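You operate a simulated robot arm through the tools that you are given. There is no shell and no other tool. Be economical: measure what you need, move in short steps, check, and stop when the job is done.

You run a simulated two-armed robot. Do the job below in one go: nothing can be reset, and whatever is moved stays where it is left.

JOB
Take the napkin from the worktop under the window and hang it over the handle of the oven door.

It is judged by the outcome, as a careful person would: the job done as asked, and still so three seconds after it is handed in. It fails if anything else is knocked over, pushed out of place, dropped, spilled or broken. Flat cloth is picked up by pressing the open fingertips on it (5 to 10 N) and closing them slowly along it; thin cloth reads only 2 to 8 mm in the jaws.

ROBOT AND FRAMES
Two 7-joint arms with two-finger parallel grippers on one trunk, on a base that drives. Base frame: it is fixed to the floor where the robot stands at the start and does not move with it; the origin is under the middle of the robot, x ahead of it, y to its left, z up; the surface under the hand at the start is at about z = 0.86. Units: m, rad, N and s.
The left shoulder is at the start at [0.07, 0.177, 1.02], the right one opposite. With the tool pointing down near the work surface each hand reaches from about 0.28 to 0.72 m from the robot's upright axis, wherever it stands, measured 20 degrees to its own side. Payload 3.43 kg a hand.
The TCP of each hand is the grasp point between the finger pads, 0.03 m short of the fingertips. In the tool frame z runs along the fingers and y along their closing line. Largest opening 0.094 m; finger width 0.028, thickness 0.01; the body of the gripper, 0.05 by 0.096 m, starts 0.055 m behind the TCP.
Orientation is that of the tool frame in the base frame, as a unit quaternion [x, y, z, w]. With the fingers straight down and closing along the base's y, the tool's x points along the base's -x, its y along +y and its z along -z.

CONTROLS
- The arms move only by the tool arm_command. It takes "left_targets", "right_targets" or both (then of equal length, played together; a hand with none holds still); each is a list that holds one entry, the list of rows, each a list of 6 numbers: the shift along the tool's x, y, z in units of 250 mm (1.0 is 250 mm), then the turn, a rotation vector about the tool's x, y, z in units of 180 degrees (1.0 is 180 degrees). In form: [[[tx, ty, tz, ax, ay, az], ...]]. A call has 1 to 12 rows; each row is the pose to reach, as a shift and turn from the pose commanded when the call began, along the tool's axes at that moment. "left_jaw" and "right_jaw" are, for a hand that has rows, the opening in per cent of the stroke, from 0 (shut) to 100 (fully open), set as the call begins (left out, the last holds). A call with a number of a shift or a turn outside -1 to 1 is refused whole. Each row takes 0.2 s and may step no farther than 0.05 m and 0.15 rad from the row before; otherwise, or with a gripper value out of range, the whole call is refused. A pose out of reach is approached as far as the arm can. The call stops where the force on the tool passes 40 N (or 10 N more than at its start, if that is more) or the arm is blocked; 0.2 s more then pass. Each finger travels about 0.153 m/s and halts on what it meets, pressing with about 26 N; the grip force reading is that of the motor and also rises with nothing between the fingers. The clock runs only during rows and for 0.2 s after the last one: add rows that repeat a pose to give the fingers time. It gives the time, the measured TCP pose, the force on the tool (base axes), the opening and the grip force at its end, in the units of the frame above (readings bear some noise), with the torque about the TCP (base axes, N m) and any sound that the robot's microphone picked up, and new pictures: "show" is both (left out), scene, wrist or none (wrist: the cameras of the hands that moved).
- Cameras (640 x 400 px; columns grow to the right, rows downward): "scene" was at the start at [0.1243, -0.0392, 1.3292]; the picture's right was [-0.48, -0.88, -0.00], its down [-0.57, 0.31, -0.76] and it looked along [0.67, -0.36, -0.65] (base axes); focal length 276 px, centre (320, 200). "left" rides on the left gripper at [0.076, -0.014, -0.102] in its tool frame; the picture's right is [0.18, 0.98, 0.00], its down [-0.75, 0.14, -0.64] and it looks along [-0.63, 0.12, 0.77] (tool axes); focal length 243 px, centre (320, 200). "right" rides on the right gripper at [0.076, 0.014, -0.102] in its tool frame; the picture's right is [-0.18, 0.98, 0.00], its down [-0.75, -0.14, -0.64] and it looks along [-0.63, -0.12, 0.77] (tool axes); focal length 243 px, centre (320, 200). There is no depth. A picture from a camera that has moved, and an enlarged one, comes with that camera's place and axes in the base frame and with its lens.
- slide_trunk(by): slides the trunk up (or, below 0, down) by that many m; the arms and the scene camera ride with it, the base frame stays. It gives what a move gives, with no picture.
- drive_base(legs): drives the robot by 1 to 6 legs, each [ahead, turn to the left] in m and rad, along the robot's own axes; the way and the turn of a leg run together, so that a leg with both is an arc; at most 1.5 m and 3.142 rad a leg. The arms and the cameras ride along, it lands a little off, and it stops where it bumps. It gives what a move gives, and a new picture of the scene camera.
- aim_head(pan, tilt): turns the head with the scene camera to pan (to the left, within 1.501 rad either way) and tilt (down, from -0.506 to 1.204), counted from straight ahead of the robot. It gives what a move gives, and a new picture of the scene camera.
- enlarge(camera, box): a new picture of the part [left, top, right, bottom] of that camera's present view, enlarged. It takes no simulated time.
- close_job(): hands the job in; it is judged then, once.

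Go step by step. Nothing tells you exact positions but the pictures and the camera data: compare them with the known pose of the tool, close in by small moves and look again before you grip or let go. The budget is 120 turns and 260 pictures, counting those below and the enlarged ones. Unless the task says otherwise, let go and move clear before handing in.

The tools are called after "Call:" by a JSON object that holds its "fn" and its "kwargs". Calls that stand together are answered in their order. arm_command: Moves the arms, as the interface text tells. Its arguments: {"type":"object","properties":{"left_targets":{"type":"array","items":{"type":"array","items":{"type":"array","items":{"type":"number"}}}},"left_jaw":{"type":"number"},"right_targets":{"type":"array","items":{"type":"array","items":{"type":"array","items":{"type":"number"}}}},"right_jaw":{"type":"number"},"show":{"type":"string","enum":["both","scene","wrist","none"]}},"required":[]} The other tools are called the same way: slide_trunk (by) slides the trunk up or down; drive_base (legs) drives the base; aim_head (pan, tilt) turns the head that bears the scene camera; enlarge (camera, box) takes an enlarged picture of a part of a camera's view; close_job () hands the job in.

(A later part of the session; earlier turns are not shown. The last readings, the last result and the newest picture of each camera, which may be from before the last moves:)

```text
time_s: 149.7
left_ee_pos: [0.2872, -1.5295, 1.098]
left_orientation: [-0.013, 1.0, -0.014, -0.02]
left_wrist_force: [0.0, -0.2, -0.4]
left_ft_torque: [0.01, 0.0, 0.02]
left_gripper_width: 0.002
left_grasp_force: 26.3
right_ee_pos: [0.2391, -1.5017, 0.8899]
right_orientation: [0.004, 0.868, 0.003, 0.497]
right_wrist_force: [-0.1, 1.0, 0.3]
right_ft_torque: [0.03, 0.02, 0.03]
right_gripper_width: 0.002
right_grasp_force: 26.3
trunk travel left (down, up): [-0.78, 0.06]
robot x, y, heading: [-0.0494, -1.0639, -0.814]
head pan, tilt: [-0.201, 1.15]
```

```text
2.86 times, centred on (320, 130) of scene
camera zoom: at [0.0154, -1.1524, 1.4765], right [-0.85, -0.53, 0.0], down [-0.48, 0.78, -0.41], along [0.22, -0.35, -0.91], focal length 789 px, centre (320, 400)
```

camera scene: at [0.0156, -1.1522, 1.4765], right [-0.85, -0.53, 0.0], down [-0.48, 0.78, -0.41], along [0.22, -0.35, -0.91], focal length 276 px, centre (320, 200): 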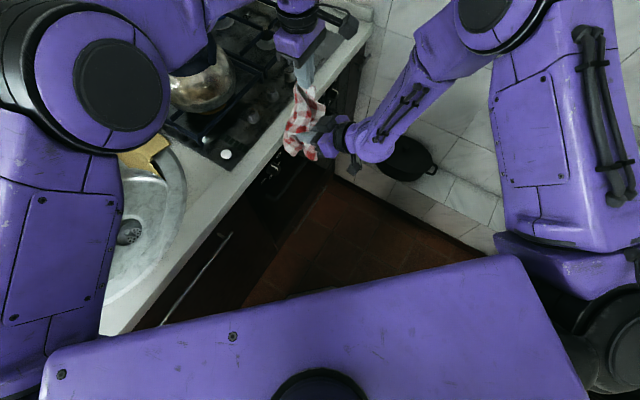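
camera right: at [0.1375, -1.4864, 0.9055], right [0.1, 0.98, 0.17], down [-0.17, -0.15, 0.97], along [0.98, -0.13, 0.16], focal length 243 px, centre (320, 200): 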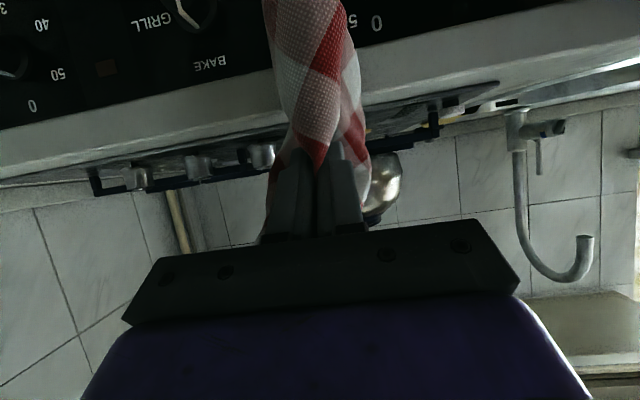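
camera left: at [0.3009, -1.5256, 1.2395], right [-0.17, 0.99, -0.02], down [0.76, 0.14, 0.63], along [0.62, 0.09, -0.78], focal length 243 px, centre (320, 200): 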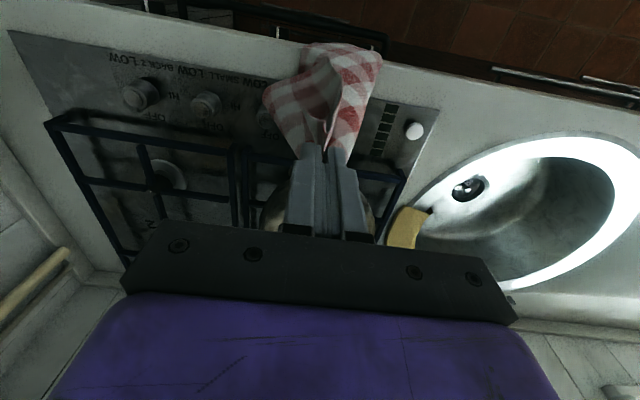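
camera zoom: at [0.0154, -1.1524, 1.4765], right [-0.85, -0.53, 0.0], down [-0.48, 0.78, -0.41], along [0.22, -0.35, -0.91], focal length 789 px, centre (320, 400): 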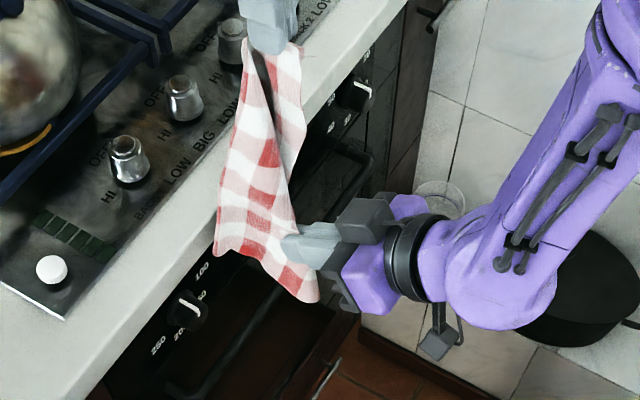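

Now most of the cloth lies beyond the fingertips. I lower with the trunk 8.5 cm, then push forward over the bar.

Call:
{"fn": "slide_trunk", "kwargs": {"by": -0.085}}

Call:
{"fn": "arm_command", "kwargs": {"left_targets": [[[-0.02, 0, 0.02, 0, 0, 0], [-0.04, 0, 0.04, 0, 0, 0], [-0.06, 0, 0.06, 0, 0, 0], [-0.08, 0, 0.08, 0, 0, 0], [-0.1, 0, 0.08, 0, 0, 0], [-0.12, 0, 0.08, 0, 0, 0], [-0.12, 0, 0.08, 0, 0, 0]]], "right_targets": [[[-0.03, 0, 0.05, 0, 0, 0], [-0.06, 0, 0.1, 0, 0, 0], [-0.09, 0, 0.15, 0, 0, 0], [-0.12, 0, 0.21, 0, 0, 0], [-0.15, 0, 0.26, 0, 0, 0], [-0.18, 0, 0.31, 0, 0, 0], [-0.18, 0, 0.31, 0, 0, 0]]], "show": "none"}}

Call:
{"fn": "enlarge", "kwargs": {"camera": "left", "box": [200, 0, 440, 170]}}

Call:
{"fn": "enlarge", "kwargs": {"camera": "right", "box": [180, 0, 480, 240]}}

Call:
{"fn": "enlarge", "kwargs": {"camera": "scene", "box": [220, 60, 380, 200]}}

```text
time_s: 150.9
left_ee_pos: [0.2888, -1.5271, 1.0142]
left_orientation: [-0.014, 1.0, -0.015, -0.019]
left_wrist_force: [-1.2, -1.3, 0.3]
left_ft_torque: [0.0, 0.01, -0.02]
left_gripper_width: 0.0019
left_grasp_force: 26.1
right_ee_pos: [0.2395, -1.5032, 0.8054]
right_orientation: [0.005, 0.868, 0.002, 0.497]
right_wrist_force: [0.1, 0.0, -0.3]
right_ft_torque: [0.03, -0.03, -0.02]
right_gripper_width: 0.002
right_grasp_force: 25.6
trunk travel left (down, up): [-0.695, 0.145]
robot x, y, heading: [-0.0482, -1.0682, -0.811]
head pan, tilt: [-0.201, 1.15]
```

```text
time_s: 152.5
left_ee_pos: [0.3101, -1.5295, 0.9894]
left_orientation: [-0.007, 1.0, -0.011, -0.014]
left_wrist_force: [0.3, -0.6, 0.1]
left_ft_torque: [0.02, -0.02, 0.02]
left_gripper_width: 0.0019
left_grasp_force: 26.1
right_ee_pos: [0.3295, -1.5044, 0.8039]
right_orientation: [0.004, 0.868, 0.003, 0.497]
right_wrist_force: [-0.6, 0.5, 0.2]
right_ft_torque: [-0.01, 0.01, -0.01]
right_gripper_width: 0.002
right_grasp_force: 25.9
trunk travel left (down, up): [-0.695, 0.145]
robot x, y, heading: [-0.0539, -1.068, -0.818]
head pan, tilt: [-0.201, 1.15]
```

```text
2.35 times, centred on (320, 85) of left
camera zoom: at [0.2382, -1.5419, 1.0946], right [-0.2, 0.98, -0.02], down [0.77, 0.17, 0.62], along [0.61, 0.11, -0.79], focal length 571 px, centre (320, 471)
```

zoom: 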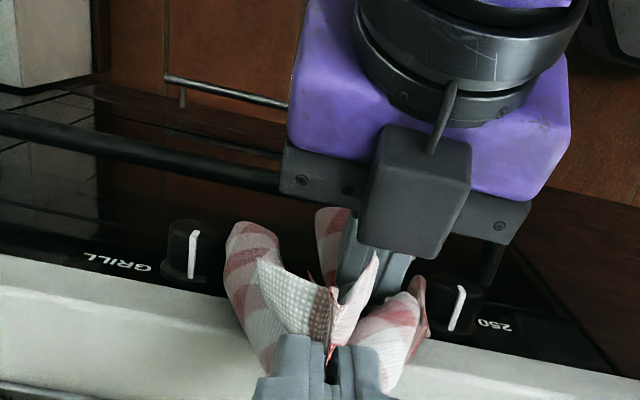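

```text
1.67 times, centred on (330, 120) of right
camera zoom: at [0.2017, -1.489, 0.7905], right [0.1, 0.98, 0.17], down [-0.17, -0.15, 0.97], along [0.98, -0.12, 0.16], focal length 404 px, centre (303, 333)
```

zoom: 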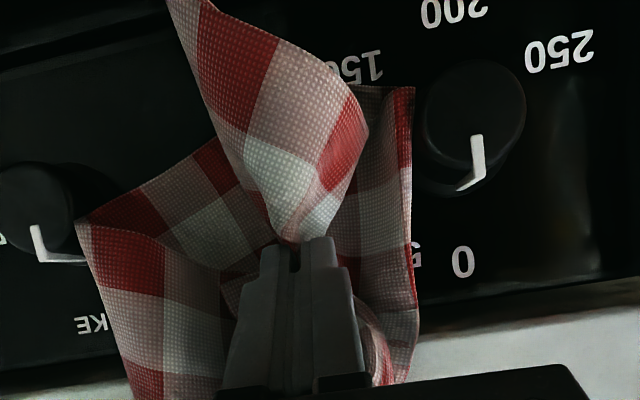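

```text
2.86 times, centred on (300, 130) of scene
camera zoom: at [0.015, -1.1524, 1.3915], right [-0.85, -0.53, 0.0], down [-0.48, 0.78, -0.41], along [0.22, -0.35, -0.91], focal length 789 px, centre (377, 400)
```

zoom: 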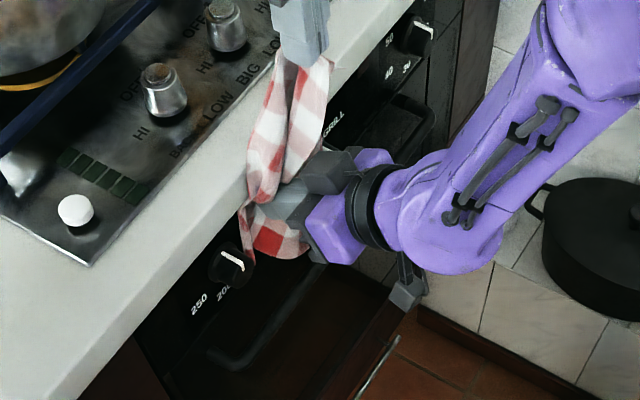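

The tail now sits just behind the bar line. I nudge 5 mm further and lower 6 cm with the trunk.

Call:
{"fn": "arm_command", "kwargs": {"right_targets": [[[-0.01, 0, 0.017, 0, 0, 0], [-0.01, 0, 0.017, 0, 0, 0]]], "show": "none"}}

Call:
{"fn": "slide_trunk", "kwargs": {"by": -0.06}}

Call:
{"fn": "enlarge", "kwargs": {"camera": "left", "box": [200, 0, 440, 170]}}

Call:
{"fn": "enlarge", "kwargs": {"camera": "right", "box": [180, 0, 480, 240]}}

Call:
{"fn": "enlarge", "kwargs": {"camera": "scene", "box": [200, 60, 360, 200]}}

```text
time_s: 153.1
left_ee_pos: [0.3119, -1.5293, 0.9888]
left_orientation: [-0.006, 1.0, -0.011, -0.012]
left_wrist_force: [-0.8, 0.1, -0.9]
left_ft_torque: [0.02, 0.0, 0.0]
left_gripper_width: 0.0021
left_grasp_force: 25.9
right_ee_pos: [0.3349, -1.5047, 0.805]
right_orientation: [0.005, 0.868, 0.002, 0.497]
right_wrist_force: [-0.4, -0.5, -0.5]
right_ft_torque: [0.02, 0.01, 0.0]
right_gripper_width: 0.002
right_grasp_force: 26.0
trunk travel left (down, up): [-0.695, 0.145]
robot x, y, heading: [-0.0493, -1.0706, -0.81]
head pan, tilt: [-0.201, 1.15]
```

```text
time_s: 154.1
left_ee_pos: [0.3103, -1.53, 0.9304]
left_orientation: [-0.007, 1.0, -0.012, -0.014]
left_wrist_force: [0.0, 0.8, -0.1]
left_ft_torque: [0.02, -0.01, -0.02]
left_gripper_width: 0.002
left_grasp_force: 25.9
right_ee_pos: [0.3359, -1.5051, 0.7459]
right_orientation: [0.005, 0.868, 0.002, 0.497]
right_wrist_force: [-1.0, 0.6, 0.3]
right_ft_torque: [0.0, -0.02, 0.01]
right_gripper_width: 0.0021
right_grasp_force: 25.4
trunk travel left (down, up): [-0.635, 0.205]
robot x, y, heading: [-0.0472, -1.0665, -0.815]
head pan, tilt: [-0.201, 1.15]
```

```text
2.35 times, centred on (320, 85) of left
camera zoom: at [0.2377, -1.5418, 1.0359], right [-0.2, 0.98, -0.02], down [0.77, 0.17, 0.62], along [0.61, 0.11, -0.79], focal length 571 px, centre (320, 471)
```

zoom: 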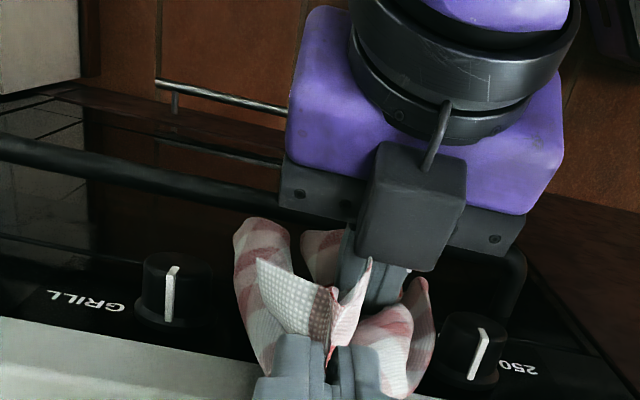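

```text
1.67 times, centred on (330, 120) of right
camera zoom: at [0.2063, -1.4893, 0.7312], right [0.1, 0.98, 0.17], down [-0.17, -0.15, 0.97], along [0.98, -0.12, 0.16], focal length 404 px, centre (303, 333)
```

zoom: 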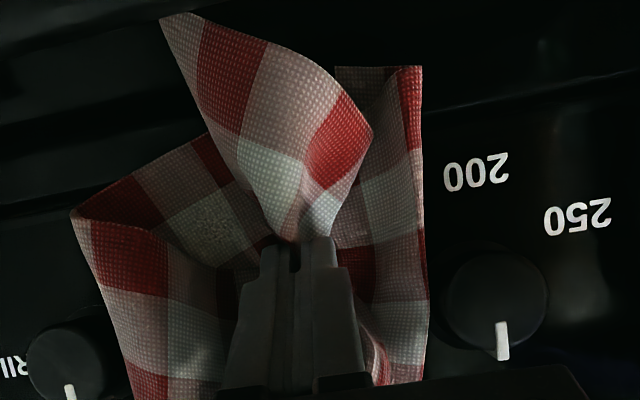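

```text
2.86 times, centred on (280, 130) of scene
camera zoom: at [0.0152, -1.1522, 1.3315], right [-0.85, -0.53, 0.0], down [-0.48, 0.78, -0.41], along [0.22, -0.35, -0.91], focal length 789 px, centre (434, 400)
```

zoom: 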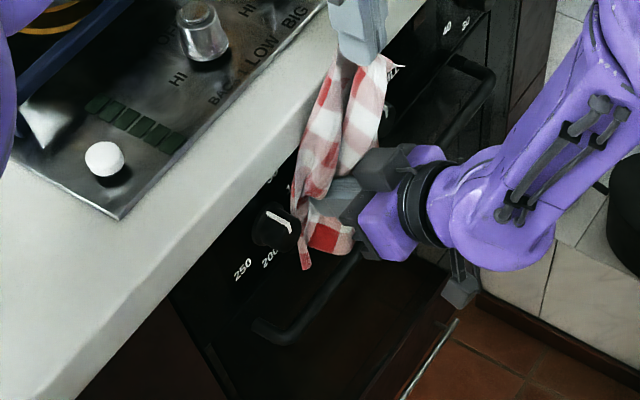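

The tail tip is now behind and below the bar's top (z≈0.65). I lower another 4 cm.

Call:
{"fn": "slide_trunk", "kwargs": {"by": -0.04}}

Call:
{"fn": "enlarge", "kwargs": {"camera": "left", "box": [200, 0, 440, 170]}}

Call:
{"fn": "enlarge", "kwargs": {"camera": "scene", "box": [180, 60, 340, 200]}}

Call:
{"fn": "enlarge", "kwargs": {"camera": "right", "box": [120, 0, 520, 300]}}

```text
time_s: 154.9
left_ee_pos: [0.3113, -1.5305, 0.8915]
left_orientation: [-0.007, 1.0, -0.012, -0.014]
left_wrist_force: [0.6, -0.3, -1.2]
left_ft_torque: [0.02, 0.0, 0.01]
left_gripper_width: 0.0022
left_grasp_force: 26.4
right_ee_pos: [0.3344, -1.5042, 0.7051]
right_orientation: [0.004, 0.868, 0.003, 0.496]
right_wrist_force: [0.0, -0.2, 0.6]
right_ft_torque: [0.0, 0.03, 0.01]
right_gripper_width: 0.0023
right_grasp_force: 25.9
trunk travel left (down, up): [-0.595, 0.245]
robot x, y, heading: [-0.0478, -1.0705, -0.817]
head pan, tilt: [-0.201, 1.15]
```

```text
2.35 times, centred on (320, 85) of left
camera zoom: at [0.2377, -1.5417, 0.9963], right [-0.2, 0.98, -0.02], down [0.77, 0.17, 0.62], along [0.61, 0.11, -0.79], focal length 571 px, centre (320, 471)
```

zoom: 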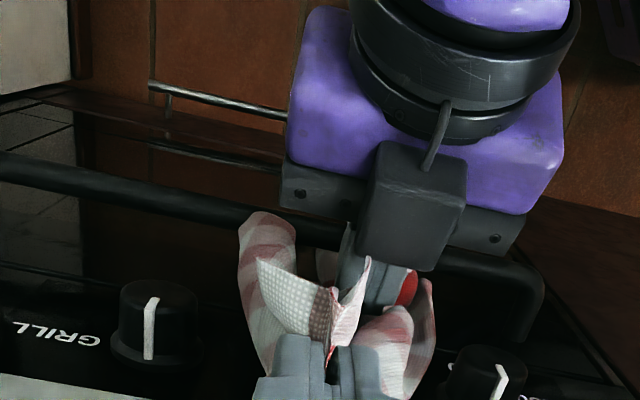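

```text
2.86 times, centred on (260, 130) of scene
camera zoom: at [0.0152, -1.152, 1.2915], right [-0.85, -0.53, 0.0], down [-0.48, 0.78, -0.41], along [0.22, -0.35, -0.91], focal length 789 px, centre (491, 400)
```

zoom: 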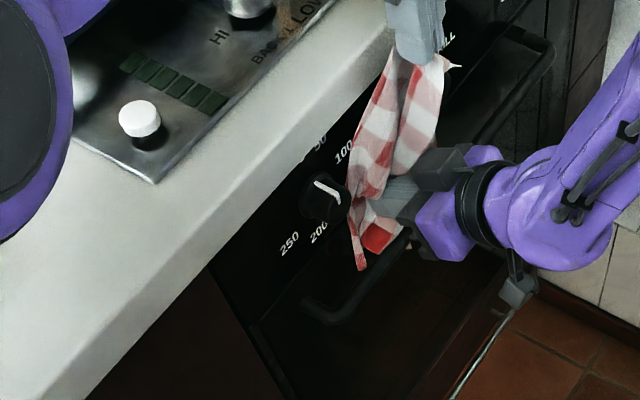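

```text
1.33 times, centred on (320, 150) of right
camera zoom: at [0.2063, -1.4892, 0.6912], right [0.1, 0.98, 0.17], down [-0.17, -0.15, 0.97], along [0.98, -0.12, 0.16], focal length 324 px, centre (320, 267)
```

zoom: 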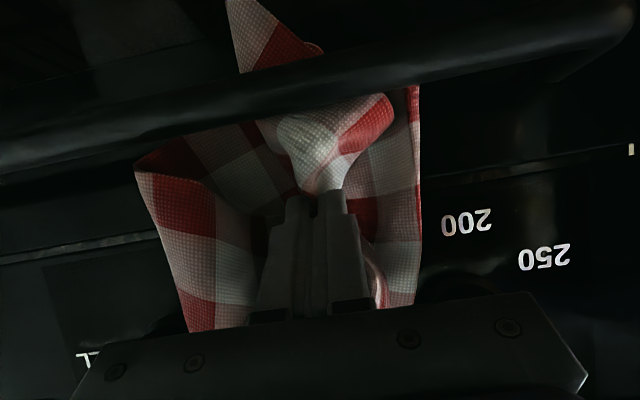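

Excellent — the right camera shows the bar with the cloth's tail passing behind it and emerging below. I release the right hand and withdraw it along its fingers.

Call:
{"fn": "arm_command", "kwargs": {"right_targets": [[[0, 0, 0, 0, 0, 0], [0, 0, 0, 0, 0, 0], [0, 0, -0.06, 0, 0, 0], [0, 0, -0.14, 0, 0, 0], [0, 0, -0.24, 0, 0, 0], [0, 0, -0.34, 0, 0, 0], [0, 0, -0.44, 0, 0, 0], [0, 0, -0.5, 0, 0, 0]]], "right_jaw": 30, "show": "wrist"}}

Call:
{"fn": "enlarge", "kwargs": {"camera": "scene", "box": [180, 60, 340, 200]}}

Call:
{"fn": "enlarge", "kwargs": {"camera": "left", "box": [200, 0, 440, 170]}}

```text
time_s: 156.7
left_ee_pos: [0.3118, -1.5301, 0.8905]
left_orientation: [-0.007, 1.0, -0.012, -0.013]
left_wrist_force: [-0.1, -0.3, -0.2]
left_ft_torque: [0.0, -0.02, 0.01]
left_gripper_width: 0.002
left_grasp_force: 25.6
right_ee_pos: [0.2268, -1.5039, 0.7702]
right_orientation: [0.005, 0.867, 0.003, 0.497]
right_wrist_force: [-0.5, 0.2, -0.4]
right_ft_torque: [-0.01, 0.0, 0.02]
right_gripper_width: 0.0281
right_grasp_force: 0.1
trunk travel left (down, up): [-0.595, 0.245]
robot x, y, heading: [-0.0514, -1.0638, -0.82]
head pan, tilt: [-0.201, 1.15]
camera right: at [0.0988, -1.4889, 0.7544], right [0.1, 0.98, 0.17], down [-0.17, -0.15, 0.97], along [0.98, -0.12, 0.16], focal length 243 px, centre (320, 200)
```

right: 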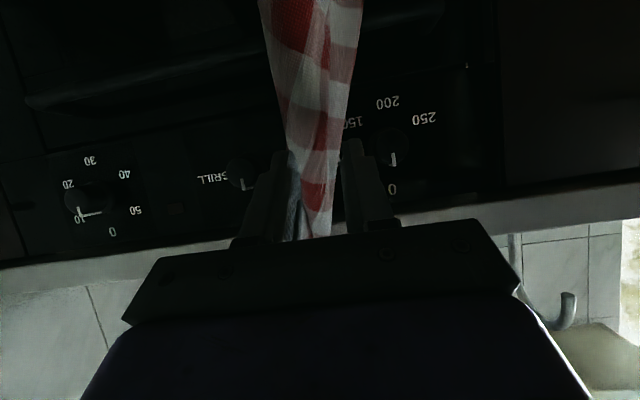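

```text
2.86 times, centred on (260, 130) of scene
camera zoom: at [0.015, -1.1524, 1.2915], right [-0.85, -0.53, 0.0], down [-0.48, 0.78, -0.41], along [0.22, -0.35, -0.91], focal length 789 px, centre (491, 400)
```

zoom: 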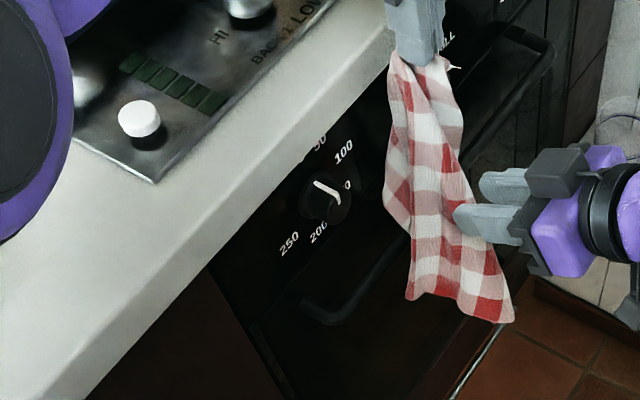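

```text
2.35 times, centred on (320, 85) of left
camera zoom: at [0.2377, -1.5419, 0.9955], right [-0.2, 0.98, -0.02], down [0.77, 0.17, 0.62], along [0.61, 0.11, -0.79], focal length 571 px, centre (320, 471)
```

zoom: 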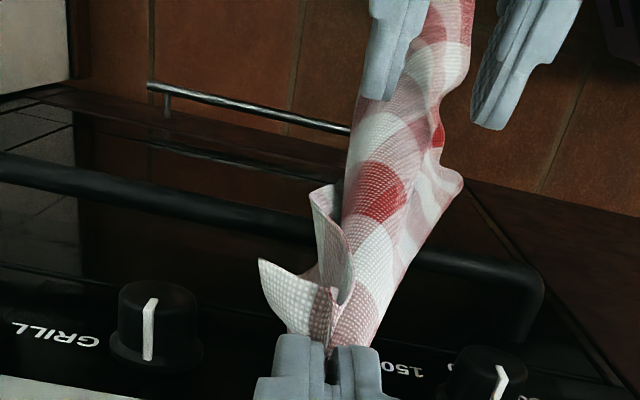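

As the right hand withdrew it dragged the tail out again. I'll repeat, and this time feed slack from the left while opening the right jaw wide before withdrawing. First back to the pick position.

Call:
{"fn": "arm_command", "kwargs": {"left_targets": [[[0.03, 0, 0, 0, 0, 0], [0.06, 0, 0, 0, 0, 0], [0.1, 0, 0, 0, 0, 0], [0.1, 0, 0, 0, 0, 0], [0.1, 0, 0, 0, 0, 0]]], "right_targets": [[[0.02, 0, -0.04, 0, 0, 0], [0.04, 0, -0.08, 0, 0, 0], [0.06, 0, -0.12, 0, 0, 0], [0.08, 0, -0.16, 0, 0, 0], [0.08, 0, -0.16, 0, 0, 0]]], "right_jaw": 85, "show": "none"}}

Call:
{"fn": "slide_trunk", "kwargs": {"by": 0.2}}

Call:
{"fn": "arm_command", "kwargs": {"right_targets": [[[0.06, 0, 0.035, 0, 0, 0], [0.12, 0, 0.07, 0, 0, 0], [0.18, 0, 0.105, 0, 0, 0], [0.24, 0, 0.14, 0, 0, 0], [0.24, 0, 0.14, 0, 0, 0]]], "show": "wrist"}}

Call:
{"fn": "enlarge", "kwargs": {"camera": "left", "box": [200, 0, 440, 170]}}

Call:
{"fn": "enlarge", "kwargs": {"camera": "scene", "box": [240, 60, 400, 200]}}

```text
time_s: 157.9
left_ee_pos: [0.2896, -1.5288, 0.8876]
left_orientation: [-0.012, 1.0, -0.01, -0.017]
left_wrist_force: [0.0, -0.2, -0.8]
left_ft_torque: [0.0, -0.02, 0.02]
left_gripper_width: 0.0023
left_grasp_force: 26.0
right_ee_pos: [0.1828, -1.5063, 0.7719]
right_orientation: [0.004, 0.868, 0.003, 0.497]
right_wrist_force: [0.3, 0.0, 0.8]
right_ft_torque: [-0.01, -0.02, 0.02]
right_gripper_width: 0.0801
right_grasp_force: 0.0
trunk travel left (down, up): [-0.595, 0.245]
robot x, y, heading: [-0.0515, -1.0699, -0.814]
head pan, tilt: [-0.201, 1.15]
```

```text
time_s: 160.1
left_ee_pos: [0.2903, -1.529, 1.0928]
left_orientation: [-0.011, 1.0, -0.013, -0.017]
left_wrist_force: [0.6, -0.4, 0.0]
left_ft_torque: [0.02, 0.01, -0.02]
left_gripper_width: 0.0022
left_grasp_force: 25.7
right_ee_pos: [0.1826, -1.505, 0.9714]
right_orientation: [0.004, 0.867, 0.003, 0.498]
right_wrist_force: [-0.2, 0.4, -0.1]
right_ft_torque: [0.04, 0.0, 0.0]
right_gripper_width: 0.0799
right_grasp_force: 0.1
trunk travel left (down, up): [-0.795, 0.045]
robot x, y, heading: [-0.0498, -1.0678, -0.816]
head pan, tilt: [-0.201, 1.15]
```

```text
time_s: 161.3
left_ee_pos: [0.2901, -1.5299, 1.0928]
left_orientation: [-0.012, 1.0, -0.014, -0.017]
left_wrist_force: [0.7, -0.4, 0.4]
left_ft_torque: [0.02, -0.02, -0.05]
left_gripper_width: 0.002
left_grasp_force: 26.5
right_ee_pos: [0.1816, -1.5042, 0.9033]
right_orientation: [0.006, 0.868, 0.002, 0.497]
right_wrist_force: [1.4, 0.9, -0.1]
right_ft_torque: [0.0, 0.0, 0.0]
right_gripper_width: 0.08
right_grasp_force: 0.1
trunk travel left (down, up): [-0.795, 0.045]
robot x, y, heading: [-0.0544, -1.0639, -0.817]
head pan, tilt: [-0.201, 1.15]
camera right: at [0.0526, -1.4899, 0.8898], right [0.1, 0.98, 0.17], down [-0.17, -0.15, 0.97], along [0.98, -0.12, 0.16], focal length 243 px, centre (320, 200)
```

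right: 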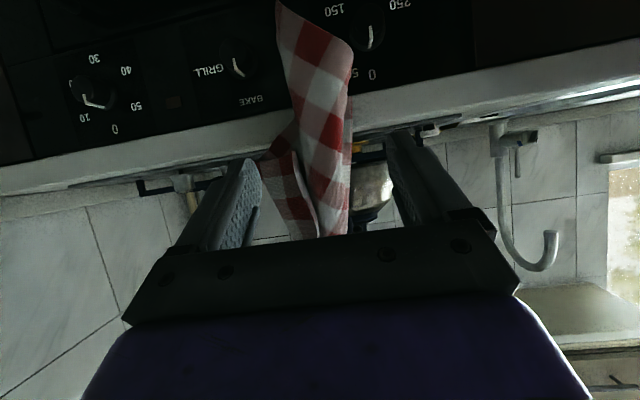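

```text
2.35 times, centred on (320, 85) of left
camera zoom: at [0.2175, -1.5424, 1.1986], right [-0.21, 0.98, -0.02], down [0.77, 0.18, 0.61], along [0.6, 0.11, -0.79], focal length 571 px, centre (320, 471)
```

zoom: 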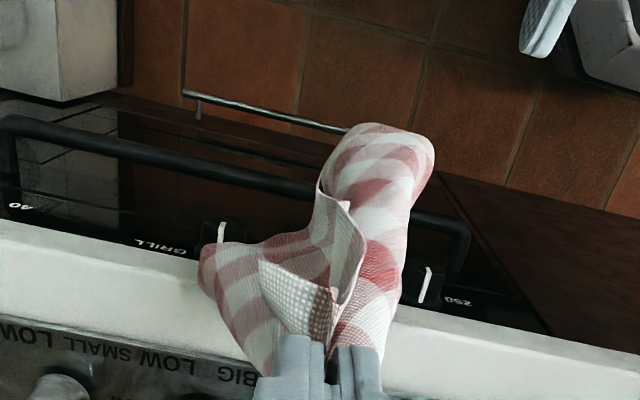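

```text
2.86 times, centred on (320, 130) of scene
camera zoom: at [0.0153, -1.1521, 1.4915], right [-0.85, -0.53, 0.0], down [-0.48, 0.78, -0.41], along [0.22, -0.35, -0.91], focal length 789 px, centre (320, 400)
```

zoom: 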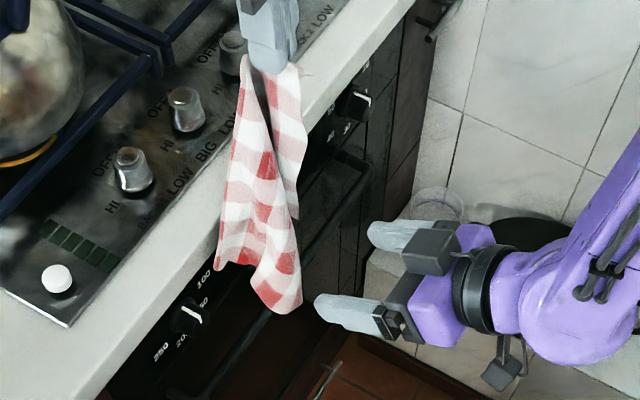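

Same arrangement as before. I advance the right hand and pinch the room-side edge again.

Call:
{"fn": "arm_command", "kwargs": {"right_targets": [[[-0.02, 0, 0.08, 0, 0, 0], [-0.04, 0, 0.16, 0, 0, 0], [-0.065, 0, 0.254, 0, 0, 0], [-0.065, 0, 0.254, 0, 0, 0]]], "show": "none"}}

Call:
{"fn": "arm_command", "kwargs": {"right_targets": [[[0, 0, 0, 0, 0, 0], [0, 0, 0, 0, 0, 0], [0, 0, 0, 0, 0, 0], [0, 0, 0, 0, 0, 0], [0, 0, 0, 0, 0, 0]]], "right_jaw": 0, "show": "wrist"}}

Call:
{"fn": "enlarge", "kwargs": {"camera": "left", "box": [200, 0, 440, 170]}}

```text
time_s: 162.3
left_ee_pos: [0.2891, -1.5306, 1.0928]
left_orientation: [-0.012, 1.0, -0.014, -0.017]
left_wrist_force: [0.6, 0.2, 0.2]
left_ft_torque: [0.0, -0.02, 0.0]
left_gripper_width: 0.002
left_grasp_force: 26.1
right_ee_pos: [0.2449, -1.5068, 0.8855]
right_orientation: [0.004, 0.868, 0.003, 0.497]
right_wrist_force: [-0.6, -0.6, 1.0]
right_ft_torque: [0.02, -0.02, -0.03]
right_gripper_width: 0.0802
right_grasp_force: 0.1
trunk travel left (down, up): [-0.795, 0.045]
robot x, y, heading: [-0.0484, -1.0675, -0.816]
head pan, tilt: [-0.201, 1.15]
```

```text
time_s: 163.5
left_ee_pos: [0.2897, -1.5295, 1.0917]
left_orientation: [-0.011, 1.0, -0.014, -0.016]
left_wrist_force: [-0.6, -0.1, 0.7]
left_ft_torque: [0.02, 0.01, -0.03]
left_gripper_width: 0.0018
left_grasp_force: 26.3
right_ee_pos: [0.2452, -1.5056, 0.8851]
right_orientation: [0.005, 0.868, 0.002, 0.497]
right_wrist_force: [0.5, 0.2, -0.2]
right_ft_torque: [0.03, 0.02, 0.03]
right_gripper_width: 0.002
right_grasp_force: 25.6
trunk travel left (down, up): [-0.795, 0.045]
robot x, y, heading: [-0.0493, -1.063, -0.816]
head pan, tilt: [-0.201, 1.15]
camera right: at [0.1166, -1.491, 0.8712], right [0.1, 0.98, 0.17], down [-0.17, -0.15, 0.97], along [0.98, -0.12, 0.16], focal length 243 px, centre (320, 200)
```

right: 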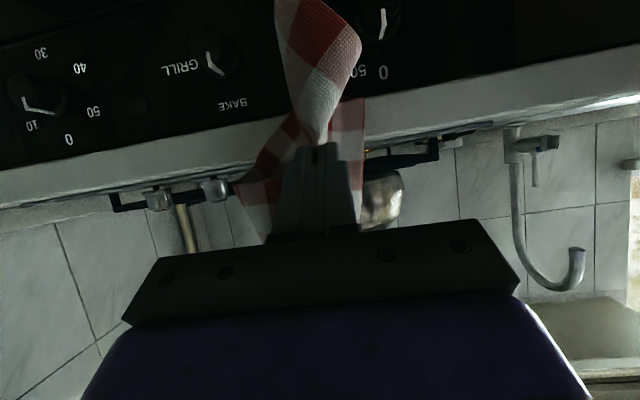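

```text
2.35 times, centred on (320, 85) of left
camera zoom: at [0.2175, -1.5426, 1.1986], right [-0.21, 0.98, -0.02], down [0.77, 0.18, 0.61], along [0.6, 0.11, -0.79], focal length 571 px, centre (320, 471)
```

zoom: 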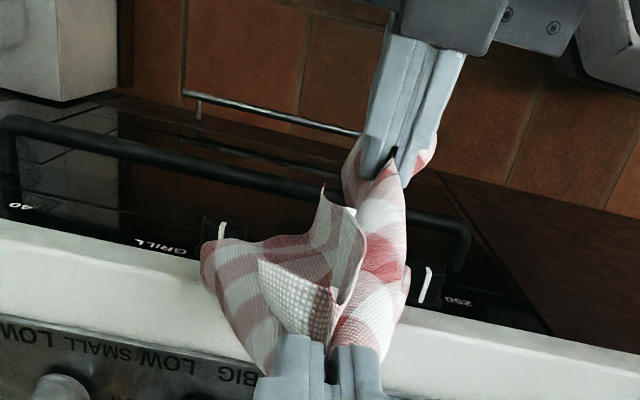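

Same grip as before. I repeat the insertion sequence.

Call:
{"fn": "slide_trunk", "kwargs": {"by": -0.08}}

Call:
{"fn": "arm_command", "kwargs": {"left_targets": [[[-0.02, 0, 0.02, 0, 0, 0], [-0.04, 0, 0.04, 0, 0, 0], [-0.06, 0, 0.06, 0, 0, 0], [-0.08, 0, 0.08, 0, 0, 0], [-0.1, 0, 0.08, 0, 0, 0], [-0.12, 0, 0.08, 0, 0, 0], [-0.12, 0, 0.08, 0, 0, 0]]], "right_targets": [[[-0.03, 0, 0.05, 0, 0, 0], [-0.06, 0, 0.1, 0, 0, 0], [-0.09, 0, 0.15, 0, 0, 0], [-0.12, 0, 0.2, 0, 0, 0], [-0.15, 0, 0.25, 0, 0, 0], [-0.18, 0, 0.305, 0, 0, 0], [-0.18, 0, 0.305, 0, 0, 0]]], "show": "none"}}

Call:
{"fn": "enlarge", "kwargs": {"camera": "left", "box": [200, 0, 440, 170]}}

```text
time_s: 164.7
left_ee_pos: [0.2903, -1.5301, 1.0135]
left_orientation: [-0.012, 1.0, -0.015, -0.017]
left_wrist_force: [-0.6, -0.2, 0.3]
left_ft_torque: [0.01, -0.03, -0.01]
left_gripper_width: 0.002
left_grasp_force: 26.0
right_ee_pos: [0.245, -1.5056, 0.8051]
right_orientation: [0.004, 0.868, 0.003, 0.497]
right_wrist_force: [-0.2, 0.3, -0.2]
right_ft_torque: [0.0, 0.0, -0.02]
right_gripper_width: 0.0018
right_grasp_force: 25.9
trunk travel left (down, up): [-0.715, 0.125]
robot x, y, heading: [-0.0477, -1.0647, -0.814]
head pan, tilt: [-0.201, 1.15]
```

```text
time_s: 166.2
left_ee_pos: [0.3136, -1.5289, 0.9885]
left_orientation: [-0.006, 1.0, -0.009, -0.011]
left_wrist_force: [0.0, -0.1, -0.5]
left_ft_torque: [0.02, 0.01, -0.01]
left_gripper_width: 0.0021
left_grasp_force: 26.3
right_ee_pos: [0.3329, -1.5061, 0.8042]
right_orientation: [0.004, 0.868, 0.003, 0.497]
right_wrist_force: [-1.3, -0.1, 0.1]
right_ft_torque: [-0.04, -0.02, 0.04]
right_gripper_width: 0.0021
right_grasp_force: 25.4
trunk travel left (down, up): [-0.715, 0.125]
robot x, y, heading: [-0.0494, -1.0674, -0.816]
head pan, tilt: [-0.201, 1.15]
```

```text
2.35 times, centred on (320, 85) of left
camera zoom: at [0.2399, -1.5425, 1.0936], right [-0.19, 0.98, -0.02], down [0.77, 0.16, 0.62], along [0.61, 0.11, -0.78], focal length 571 px, centre (320, 471)
```

zoom: 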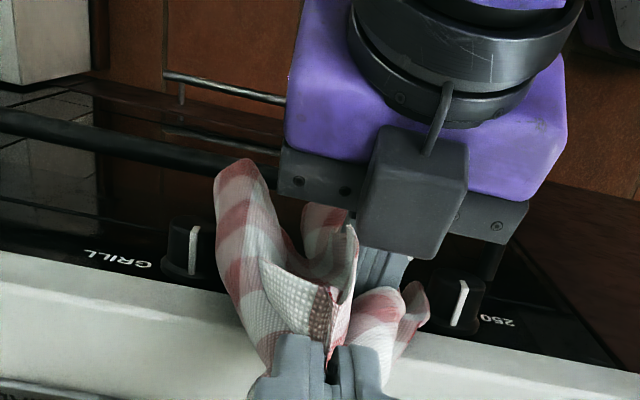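

Call:
{"fn": "slide_trunk", "kwargs": {"by": -0.1}}

Call:
{"fn": "enlarge", "kwargs": {"camera": "right", "box": [120, 0, 520, 300]}}

Call:
{"fn": "enlarge", "kwargs": {"camera": "left", "box": [200, 0, 440, 170]}}

```text
time_s: 167.6
left_ee_pos: [0.3129, -1.5302, 0.8906]
left_orientation: [-0.005, 1.0, -0.012, -0.011]
left_wrist_force: [-0.2, -0.3, 0.8]
left_ft_torque: [0.01, 0.02, 0.0]
left_gripper_width: 0.002
left_grasp_force: 25.9
right_ee_pos: [0.3326, -1.5056, 0.7026]
right_orientation: [0.005, 0.868, 0.002, 0.497]
right_wrist_force: [-0.7, -0.1, -0.3]
right_ft_torque: [0.0, 0.01, 0.0]
right_gripper_width: 0.0021
right_grasp_force: 25.9
trunk travel left (down, up): [-0.615, 0.225]
robot x, y, heading: [-0.0521, -1.0653, -0.816]
head pan, tilt: [-0.201, 1.15]
```

```text
1.33 times, centred on (320, 150) of right
camera zoom: at [0.2047, -1.49, 0.6899], right [0.1, 0.98, 0.17], down [-0.17, -0.15, 0.97], along [0.98, -0.12, 0.16], focal length 324 px, centre (320, 267)
```

zoom: 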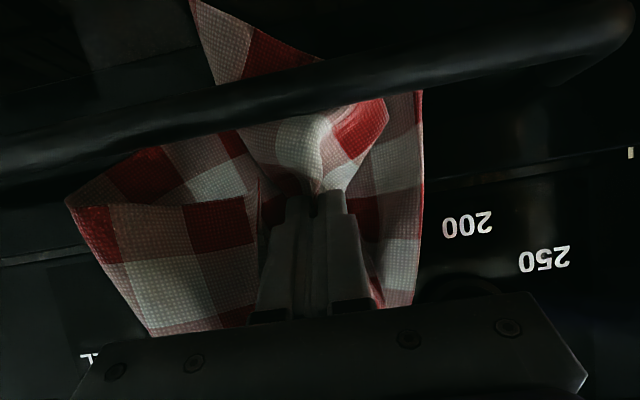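

```text
2.35 times, centred on (320, 85) of left
camera zoom: at [0.2394, -1.5424, 0.9951], right [-0.19, 0.98, -0.02], down [0.77, 0.16, 0.62], along [0.61, 0.11, -0.78], focal length 571 px, centre (320, 471)
```

zoom: 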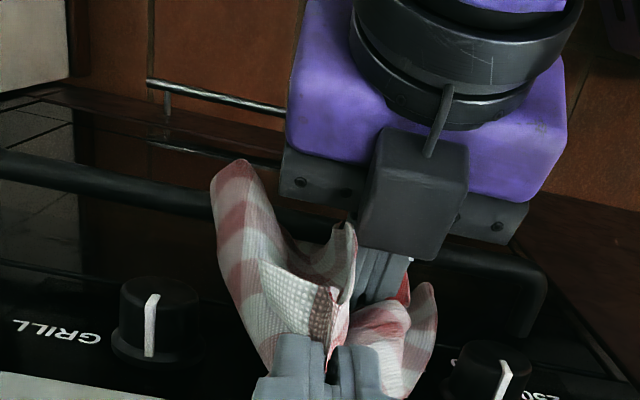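

The tail is again behind and below the bar. Now I open the right jaw wide while the left feeds 5 cm of slack downward, right hand held still.

Call:
{"fn": "arm_command", "kwargs": {"left_targets": [[[0, 0, 0, 0, 0, 0], [0, 0, 0, 0, 0, 0], [-0.02, 0, 0.04, 0, 0, 0], [-0.04, 0, 0.08, 0, 0, 0], [-0.06, 0, 0.12, 0, 0, 0], [-0.06, 0, 0.16, 0, 0, 0], [-0.06, 0, 0.2, 0, 0, 0], [-0.06, 0, 0.2, 0, 0, 0]]], "right_targets": [[[0, 0, 0, 0, 0, 0], [0, 0, 0, 0, 0, 0], [0, 0, 0, 0, 0, 0], [0, 0, 0, 0, 0, 0], [0, 0, 0, 0, 0, 0], [0, 0, 0, 0, 0, 0], [0, 0, 0, 0, 0, 0], [0, 0, 0, 0, 0, 0]]], "right_jaw": 70, "show": "none"}}

Call:
{"fn": "enlarge", "kwargs": {"camera": "right", "box": [120, 0, 520, 300]}}

Call:
{"fn": "enlarge", "kwargs": {"camera": "left", "box": [200, 0, 440, 170]}}

```text
time_s: 169.4
left_ee_pos: [0.3244, -1.5321, 0.8394]
left_orientation: [-0.004, 1.0, -0.011, -0.01]
left_wrist_force: [0.6, 0.5, -0.1]
left_ft_torque: [0.02, 0.0, -0.04]
left_gripper_width: 0.002
left_grasp_force: 25.6
right_ee_pos: [0.3323, -1.5061, 0.7049]
right_orientation: [0.005, 0.868, 0.002, 0.497]
right_wrist_force: [-0.8, 0.0, 0.6]
right_ft_torque: [0.0, 0.03, 0.03]
right_gripper_width: 0.0661
right_grasp_force: 0.0
trunk travel left (down, up): [-0.615, 0.225]
robot x, y, heading: [-0.0513, -1.0676, -0.816]
head pan, tilt: [-0.201, 1.15]
```

```text
1.33 times, centred on (320, 150) of right
camera zoom: at [0.2048, -1.4901, 0.6897], right [0.1, 0.98, 0.17], down [-0.17, -0.15, 0.97], along [0.98, -0.12, 0.16], focal length 324 px, centre (320, 267)
```

zoom: 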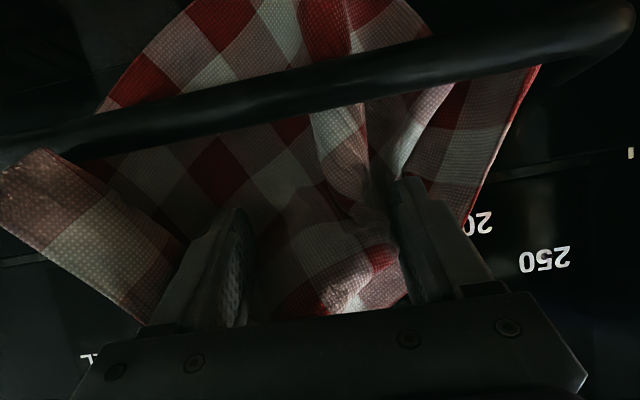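

```text
2.35 times, centred on (320, 85) of left
camera zoom: at [0.2512, -1.5444, 0.9439], right [-0.19, 0.98, -0.02], down [0.77, 0.16, 0.62], along [0.61, 0.11, -0.78], focal length 571 px, centre (320, 471)
```

zoom: 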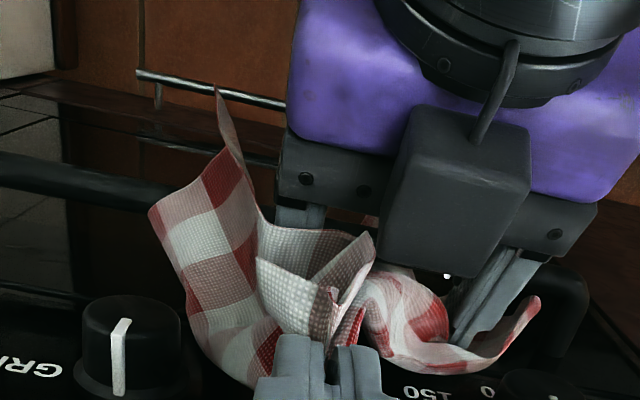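

Excellent: a broad part of the cloth has dropped behind the bar and shows below it. I slowly withdraw the right hand with jaws open.

Call:
{"fn": "arm_command", "kwargs": {"right_targets": [[[0, 0, -0.03, 0, 0, 0], [0, 0, -0.06, 0, 0, 0], [0, 0, -0.1, 0, 0, 0], [0, 0, -0.15, 0, 0, 0], [0, 0, -0.2, 0, 0, 0], [0, 0, -0.26, 0, 0, 0], [0, 0, -0.33, 0, 0, 0], [0, 0, -0.4, 0, 0, 0], [0, 0, -0.46, 0, 0, 0], [0, 0, -0.46, 0, 0, 0]]], "show": "wrist"}}

Call:
{"fn": "enlarge", "kwargs": {"camera": "scene", "box": [180, 60, 340, 200]}}

Call:
{"fn": "enlarge", "kwargs": {"camera": "left", "box": [200, 0, 440, 170]}}

```text
time_s: 171.6
left_ee_pos: [0.3247, -1.5329, 0.8392]
left_orientation: [-0.003, 1.0, -0.01, -0.011]
left_wrist_force: [0.3, -0.8, 0.1]
left_ft_torque: [0.0, -0.04, 0.01]
left_gripper_width: 0.0021
left_grasp_force: 26.1
right_ee_pos: [0.2343, -1.5047, 0.7616]
right_orientation: [0.004, 0.868, 0.002, 0.497]
right_wrist_force: [-0.5, 0.2, -0.1]
right_ft_torque: [-0.01, 0.03, -0.01]
right_gripper_width: 0.0658
right_grasp_force: 0.0
trunk travel left (down, up): [-0.615, 0.225]
robot x, y, heading: [-0.0479, -1.0657, -0.818]
head pan, tilt: [-0.201, 1.15]
camera right: at [0.1063, -1.4893, 0.7469], right [0.1, 0.98, 0.17], down [-0.17, -0.15, 0.97], along [0.98, -0.12, 0.16], focal length 243 px, centre (320, 200)
```

right: 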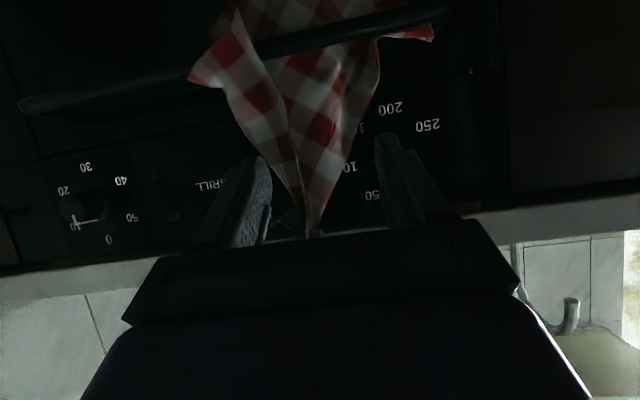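

```text
2.86 times, centred on (260, 130) of scene
camera zoom: at [0.0157, -1.1524, 1.3114], right [-0.85, -0.53, 0.0], down [-0.48, 0.78, -0.41], along [0.22, -0.35, -0.91], focal length 789 px, centre (491, 400)
```

zoom: 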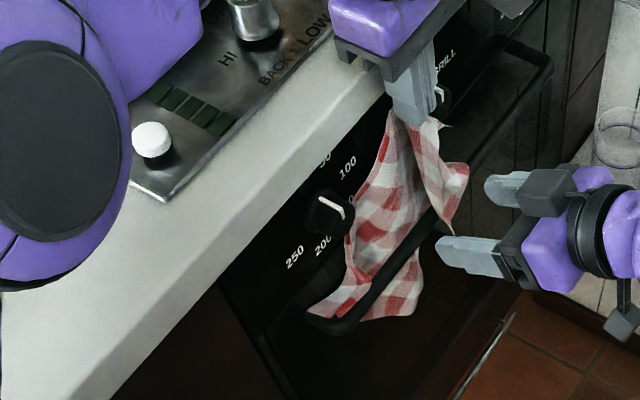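

```text
2.35 times, centred on (320, 85) of left
camera zoom: at [0.2515, -1.5444, 0.9439], right [-0.19, 0.98, -0.02], down [0.77, 0.16, 0.62], along [0.61, 0.11, -0.78], focal length 571 px, centre (320, 471)
```

zoom: 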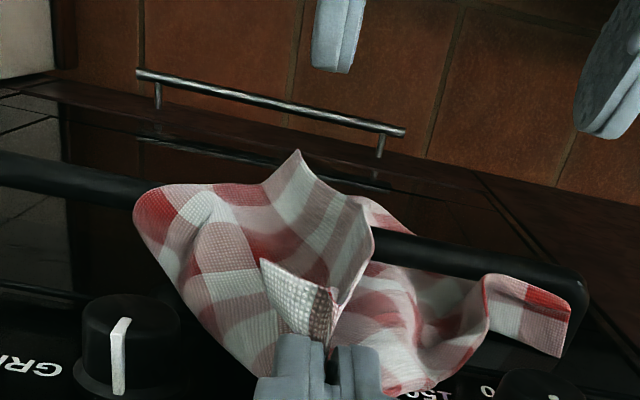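

The napkin is now well behind the bar with the top corner still in the left hand. I move the right hand away, then bring the top corner over to the front and down.

Call:
{"fn": "arm_command", "kwargs": {"right_targets": [[[0, -0.03, -0.08, 0, 0, 0], [0, -0.08, -0.16, 0, 0, 0], [0, -0.14, -0.24, 0, 0, 0], [0, -0.2, -0.3, 0, 0, 0], [0, -0.28, -0.34, 0, 0, 0], [0, -0.36, -0.36, 0, 0, 0]]], "show": "none"}}

Call:
{"fn": "arm_command", "kwargs": {"left_targets": [[[0.04, 0, 0, 0, 0, 0], [0.08, 0, 0, 0, 0, 0], [0.12, 0, 0, 0, 0, 0], [0.17, 0, 0, 0, 0, 0], [0.22, 0, 0, 0, 0, 0], [0.27, 0, 0, 0, 0, 0], [0.27, 0, 0, 0, 0, 0]]], "show": "none"}}

Call:
{"fn": "enlarge", "kwargs": {"camera": "scene", "box": [180, 60, 340, 200]}}

Call:
{"fn": "enlarge", "kwargs": {"camera": "left", "box": [200, 0, 440, 170]}}

```text
time_s: 173.0
left_ee_pos: [0.3248, -1.5321, 0.839]
left_orientation: [-0.002, 1.0, -0.01, -0.011]
left_wrist_force: [0.4, 0.6, 0.0]
left_ft_torque: [0.01, -0.01, -0.02]
left_gripper_width: 0.0018
left_grasp_force: 26.3
right_ee_pos: [0.1542, -1.5958, 0.8095]
right_orientation: [0.004, 0.868, 0.004, 0.496]
right_wrist_force: [1.1, -0.2, -0.2]
right_ft_torque: [-0.02, 0.01, 0.02]
right_gripper_width: 0.0658
right_grasp_force: 0.0
trunk travel left (down, up): [-0.615, 0.225]
robot x, y, heading: [-0.0479, -1.0694, -0.816]
head pan, tilt: [-0.201, 1.15]
```

```text
time_s: 174.6
left_ee_pos: [0.2581, -1.5307, 0.8402]
left_orientation: [-0.003, 1.0, -0.011, -0.012]
left_wrist_force: [0.1, 0.5, -0.3]
left_ft_torque: [-0.01, 0.01, 0.0]
left_gripper_width: 0.0019
left_grasp_force: 26.5
right_ee_pos: [0.1544, -1.5937, 0.8083]
right_orientation: [0.004, 0.868, 0.003, 0.497]
right_wrist_force: [0.5, 0.0, -0.4]
right_ft_torque: [0.0, 0.01, 0.02]
right_gripper_width: 0.0657
right_grasp_force: 0.0
trunk travel left (down, up): [-0.615, 0.225]
robot x, y, heading: [-0.053, -1.0697, -0.816]
head pan, tilt: [-0.201, 1.15]
```

```text
2.86 times, centred on (260, 130) of scene
camera zoom: at [0.0156, -1.1524, 1.3115], right [-0.85, -0.53, 0.0], down [-0.48, 0.78, -0.41], along [0.22, -0.35, -0.91], focal length 789 px, centre (491, 400)
```

zoom: 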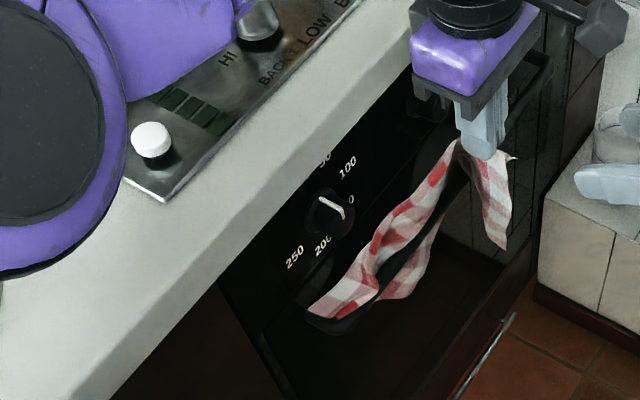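

```text
2.35 times, centred on (320, 85) of left
camera zoom: at [0.1851, -1.5435, 0.9449], right [-0.19, 0.98, -0.02], down [0.77, 0.16, 0.62], along [0.61, 0.11, -0.78], focal length 571 px, centre (320, 471)
```

zoom: 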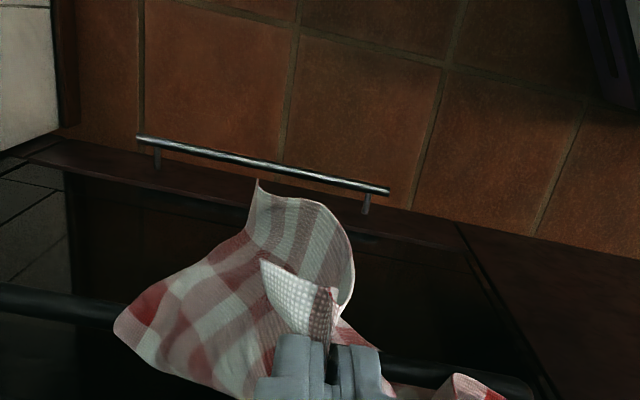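

I lower the left hand in front of the bar with the trunk.

Call:
{"fn": "slide_trunk", "kwargs": {"by": -0.1}}

Call:
{"fn": "enlarge", "kwargs": {"camera": "scene", "box": [160, 60, 320, 200]}}

Call:
{"fn": "enlarge", "kwargs": {"camera": "right", "box": [160, 0, 640, 300]}}

```text
time_s: 175.9
left_ee_pos: [0.2582, -1.5304, 0.7409]
left_orientation: [-0.004, 1.0, -0.011, -0.012]
left_wrist_force: [0.5, 0.3, -0.1]
left_ft_torque: [0.01, 0.03, -0.01]
left_gripper_width: 0.0019
left_grasp_force: 25.9
right_ee_pos: [0.1541, -1.5931, 0.7101]
right_orientation: [0.005, 0.868, 0.002, 0.497]
right_wrist_force: [-0.1, 0.1, -0.1]
right_ft_torque: [-0.01, 0.01, 0.02]
right_gripper_width: 0.0655
right_grasp_force: 0.1
trunk travel left (down, up): [-0.515, 0.325]
robot x, y, heading: [-0.0474, -1.0646, -0.814]
head pan, tilt: [-0.201, 1.15]
```

```text
2.86 times, centred on (240, 130) of scene
camera zoom: at [0.0152, -1.1521, 1.2115], right [-0.85, -0.53, 0.0], down [-0.48, 0.78, -0.41], along [0.22, -0.35, -0.91], focal length 789 px, centre (549, 400)
```

zoom: 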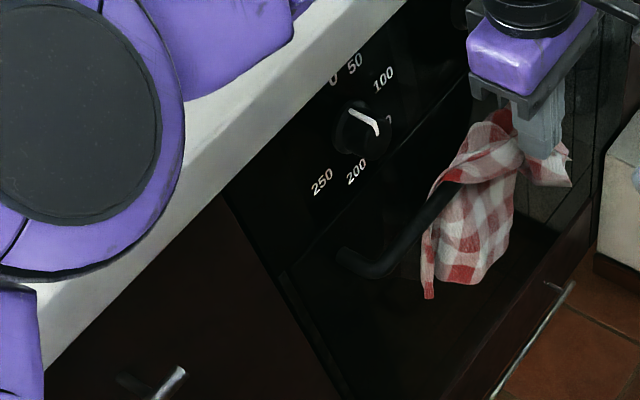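

```text
1.33 times, centred on (400, 150) of right
camera zoom: at [0.0266, -1.5789, 0.6955], right [0.1, 0.98, 0.17], down [-0.17, -0.15, 0.97], along [0.98, -0.12, 0.16], focal length 324 px, centre (213, 267)
```

zoom: 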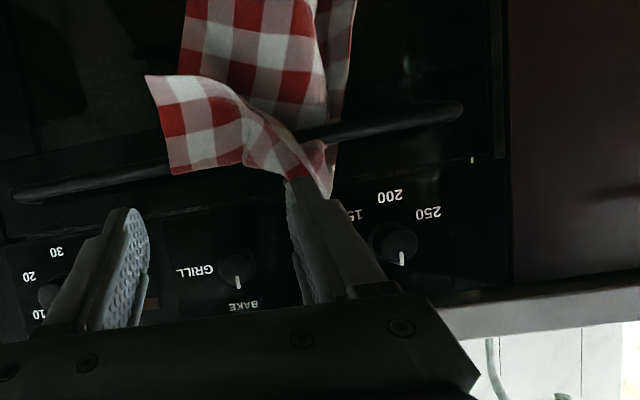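

Call:
{"fn": "enlarge", "kwargs": {"camera": "right", "box": [260, 0, 440, 160]}}

Call:
{"fn": "enlarge", "kwargs": {"camera": "scene", "box": [200, 80, 270, 150]}}

Call:
{"fn": "enlarge", "kwargs": {"camera": "left", "box": [180, 0, 460, 200]}}

```text
2.50 times, centred on (350, 80) of right
camera zoom: at [0.0266, -1.5789, 0.6955], right [0.1, 0.98, 0.17], down [-0.17, -0.15, 0.97], along [0.98, -0.12, 0.16], focal length 606 px, centre (245, 500)
```

zoom: 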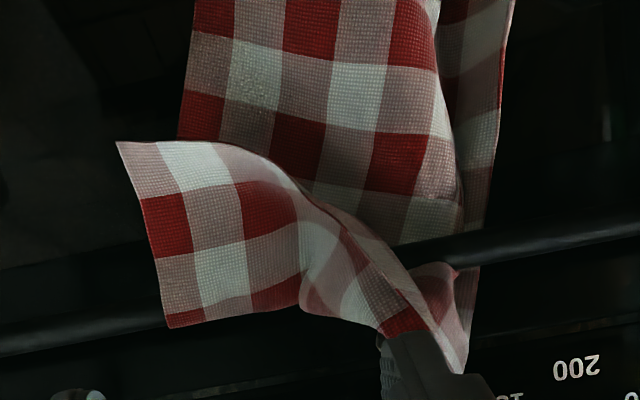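

```text
5.71 times, centred on (235, 115) of scene
camera zoom: at [0.0152, -1.1521, 1.2115], right [-0.85, -0.53, 0.0], down [-0.48, 0.78, -0.41], along [0.22, -0.35, -0.91], focal length 1578 px, centre (806, 686)
```

zoom: 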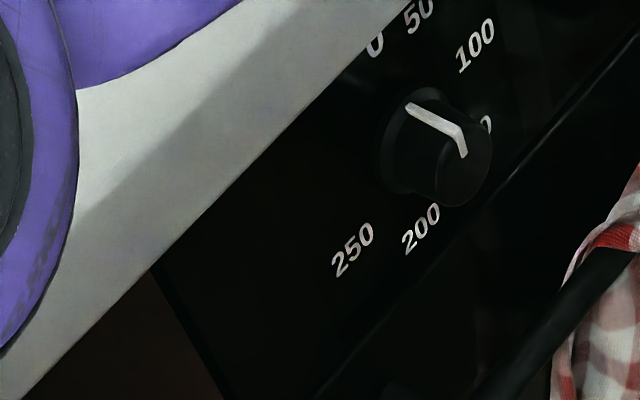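

```text
2.00 times, centred on (320, 100) of left
camera zoom: at [0.1851, -1.5434, 0.8453], right [-0.19, 0.98, -0.02], down [0.77, 0.16, 0.62], along [0.61, 0.11, -0.78], focal length 485 px, centre (320, 400)
```

zoom: 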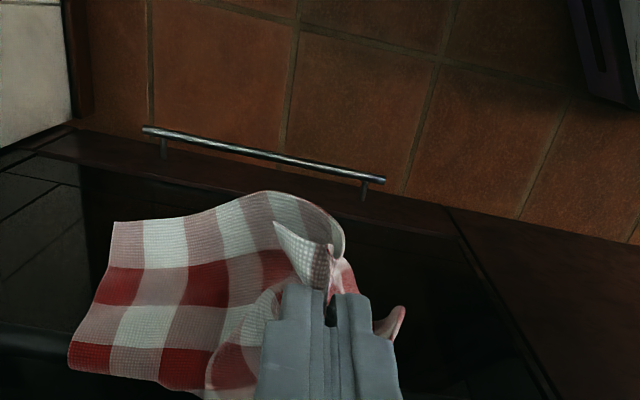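

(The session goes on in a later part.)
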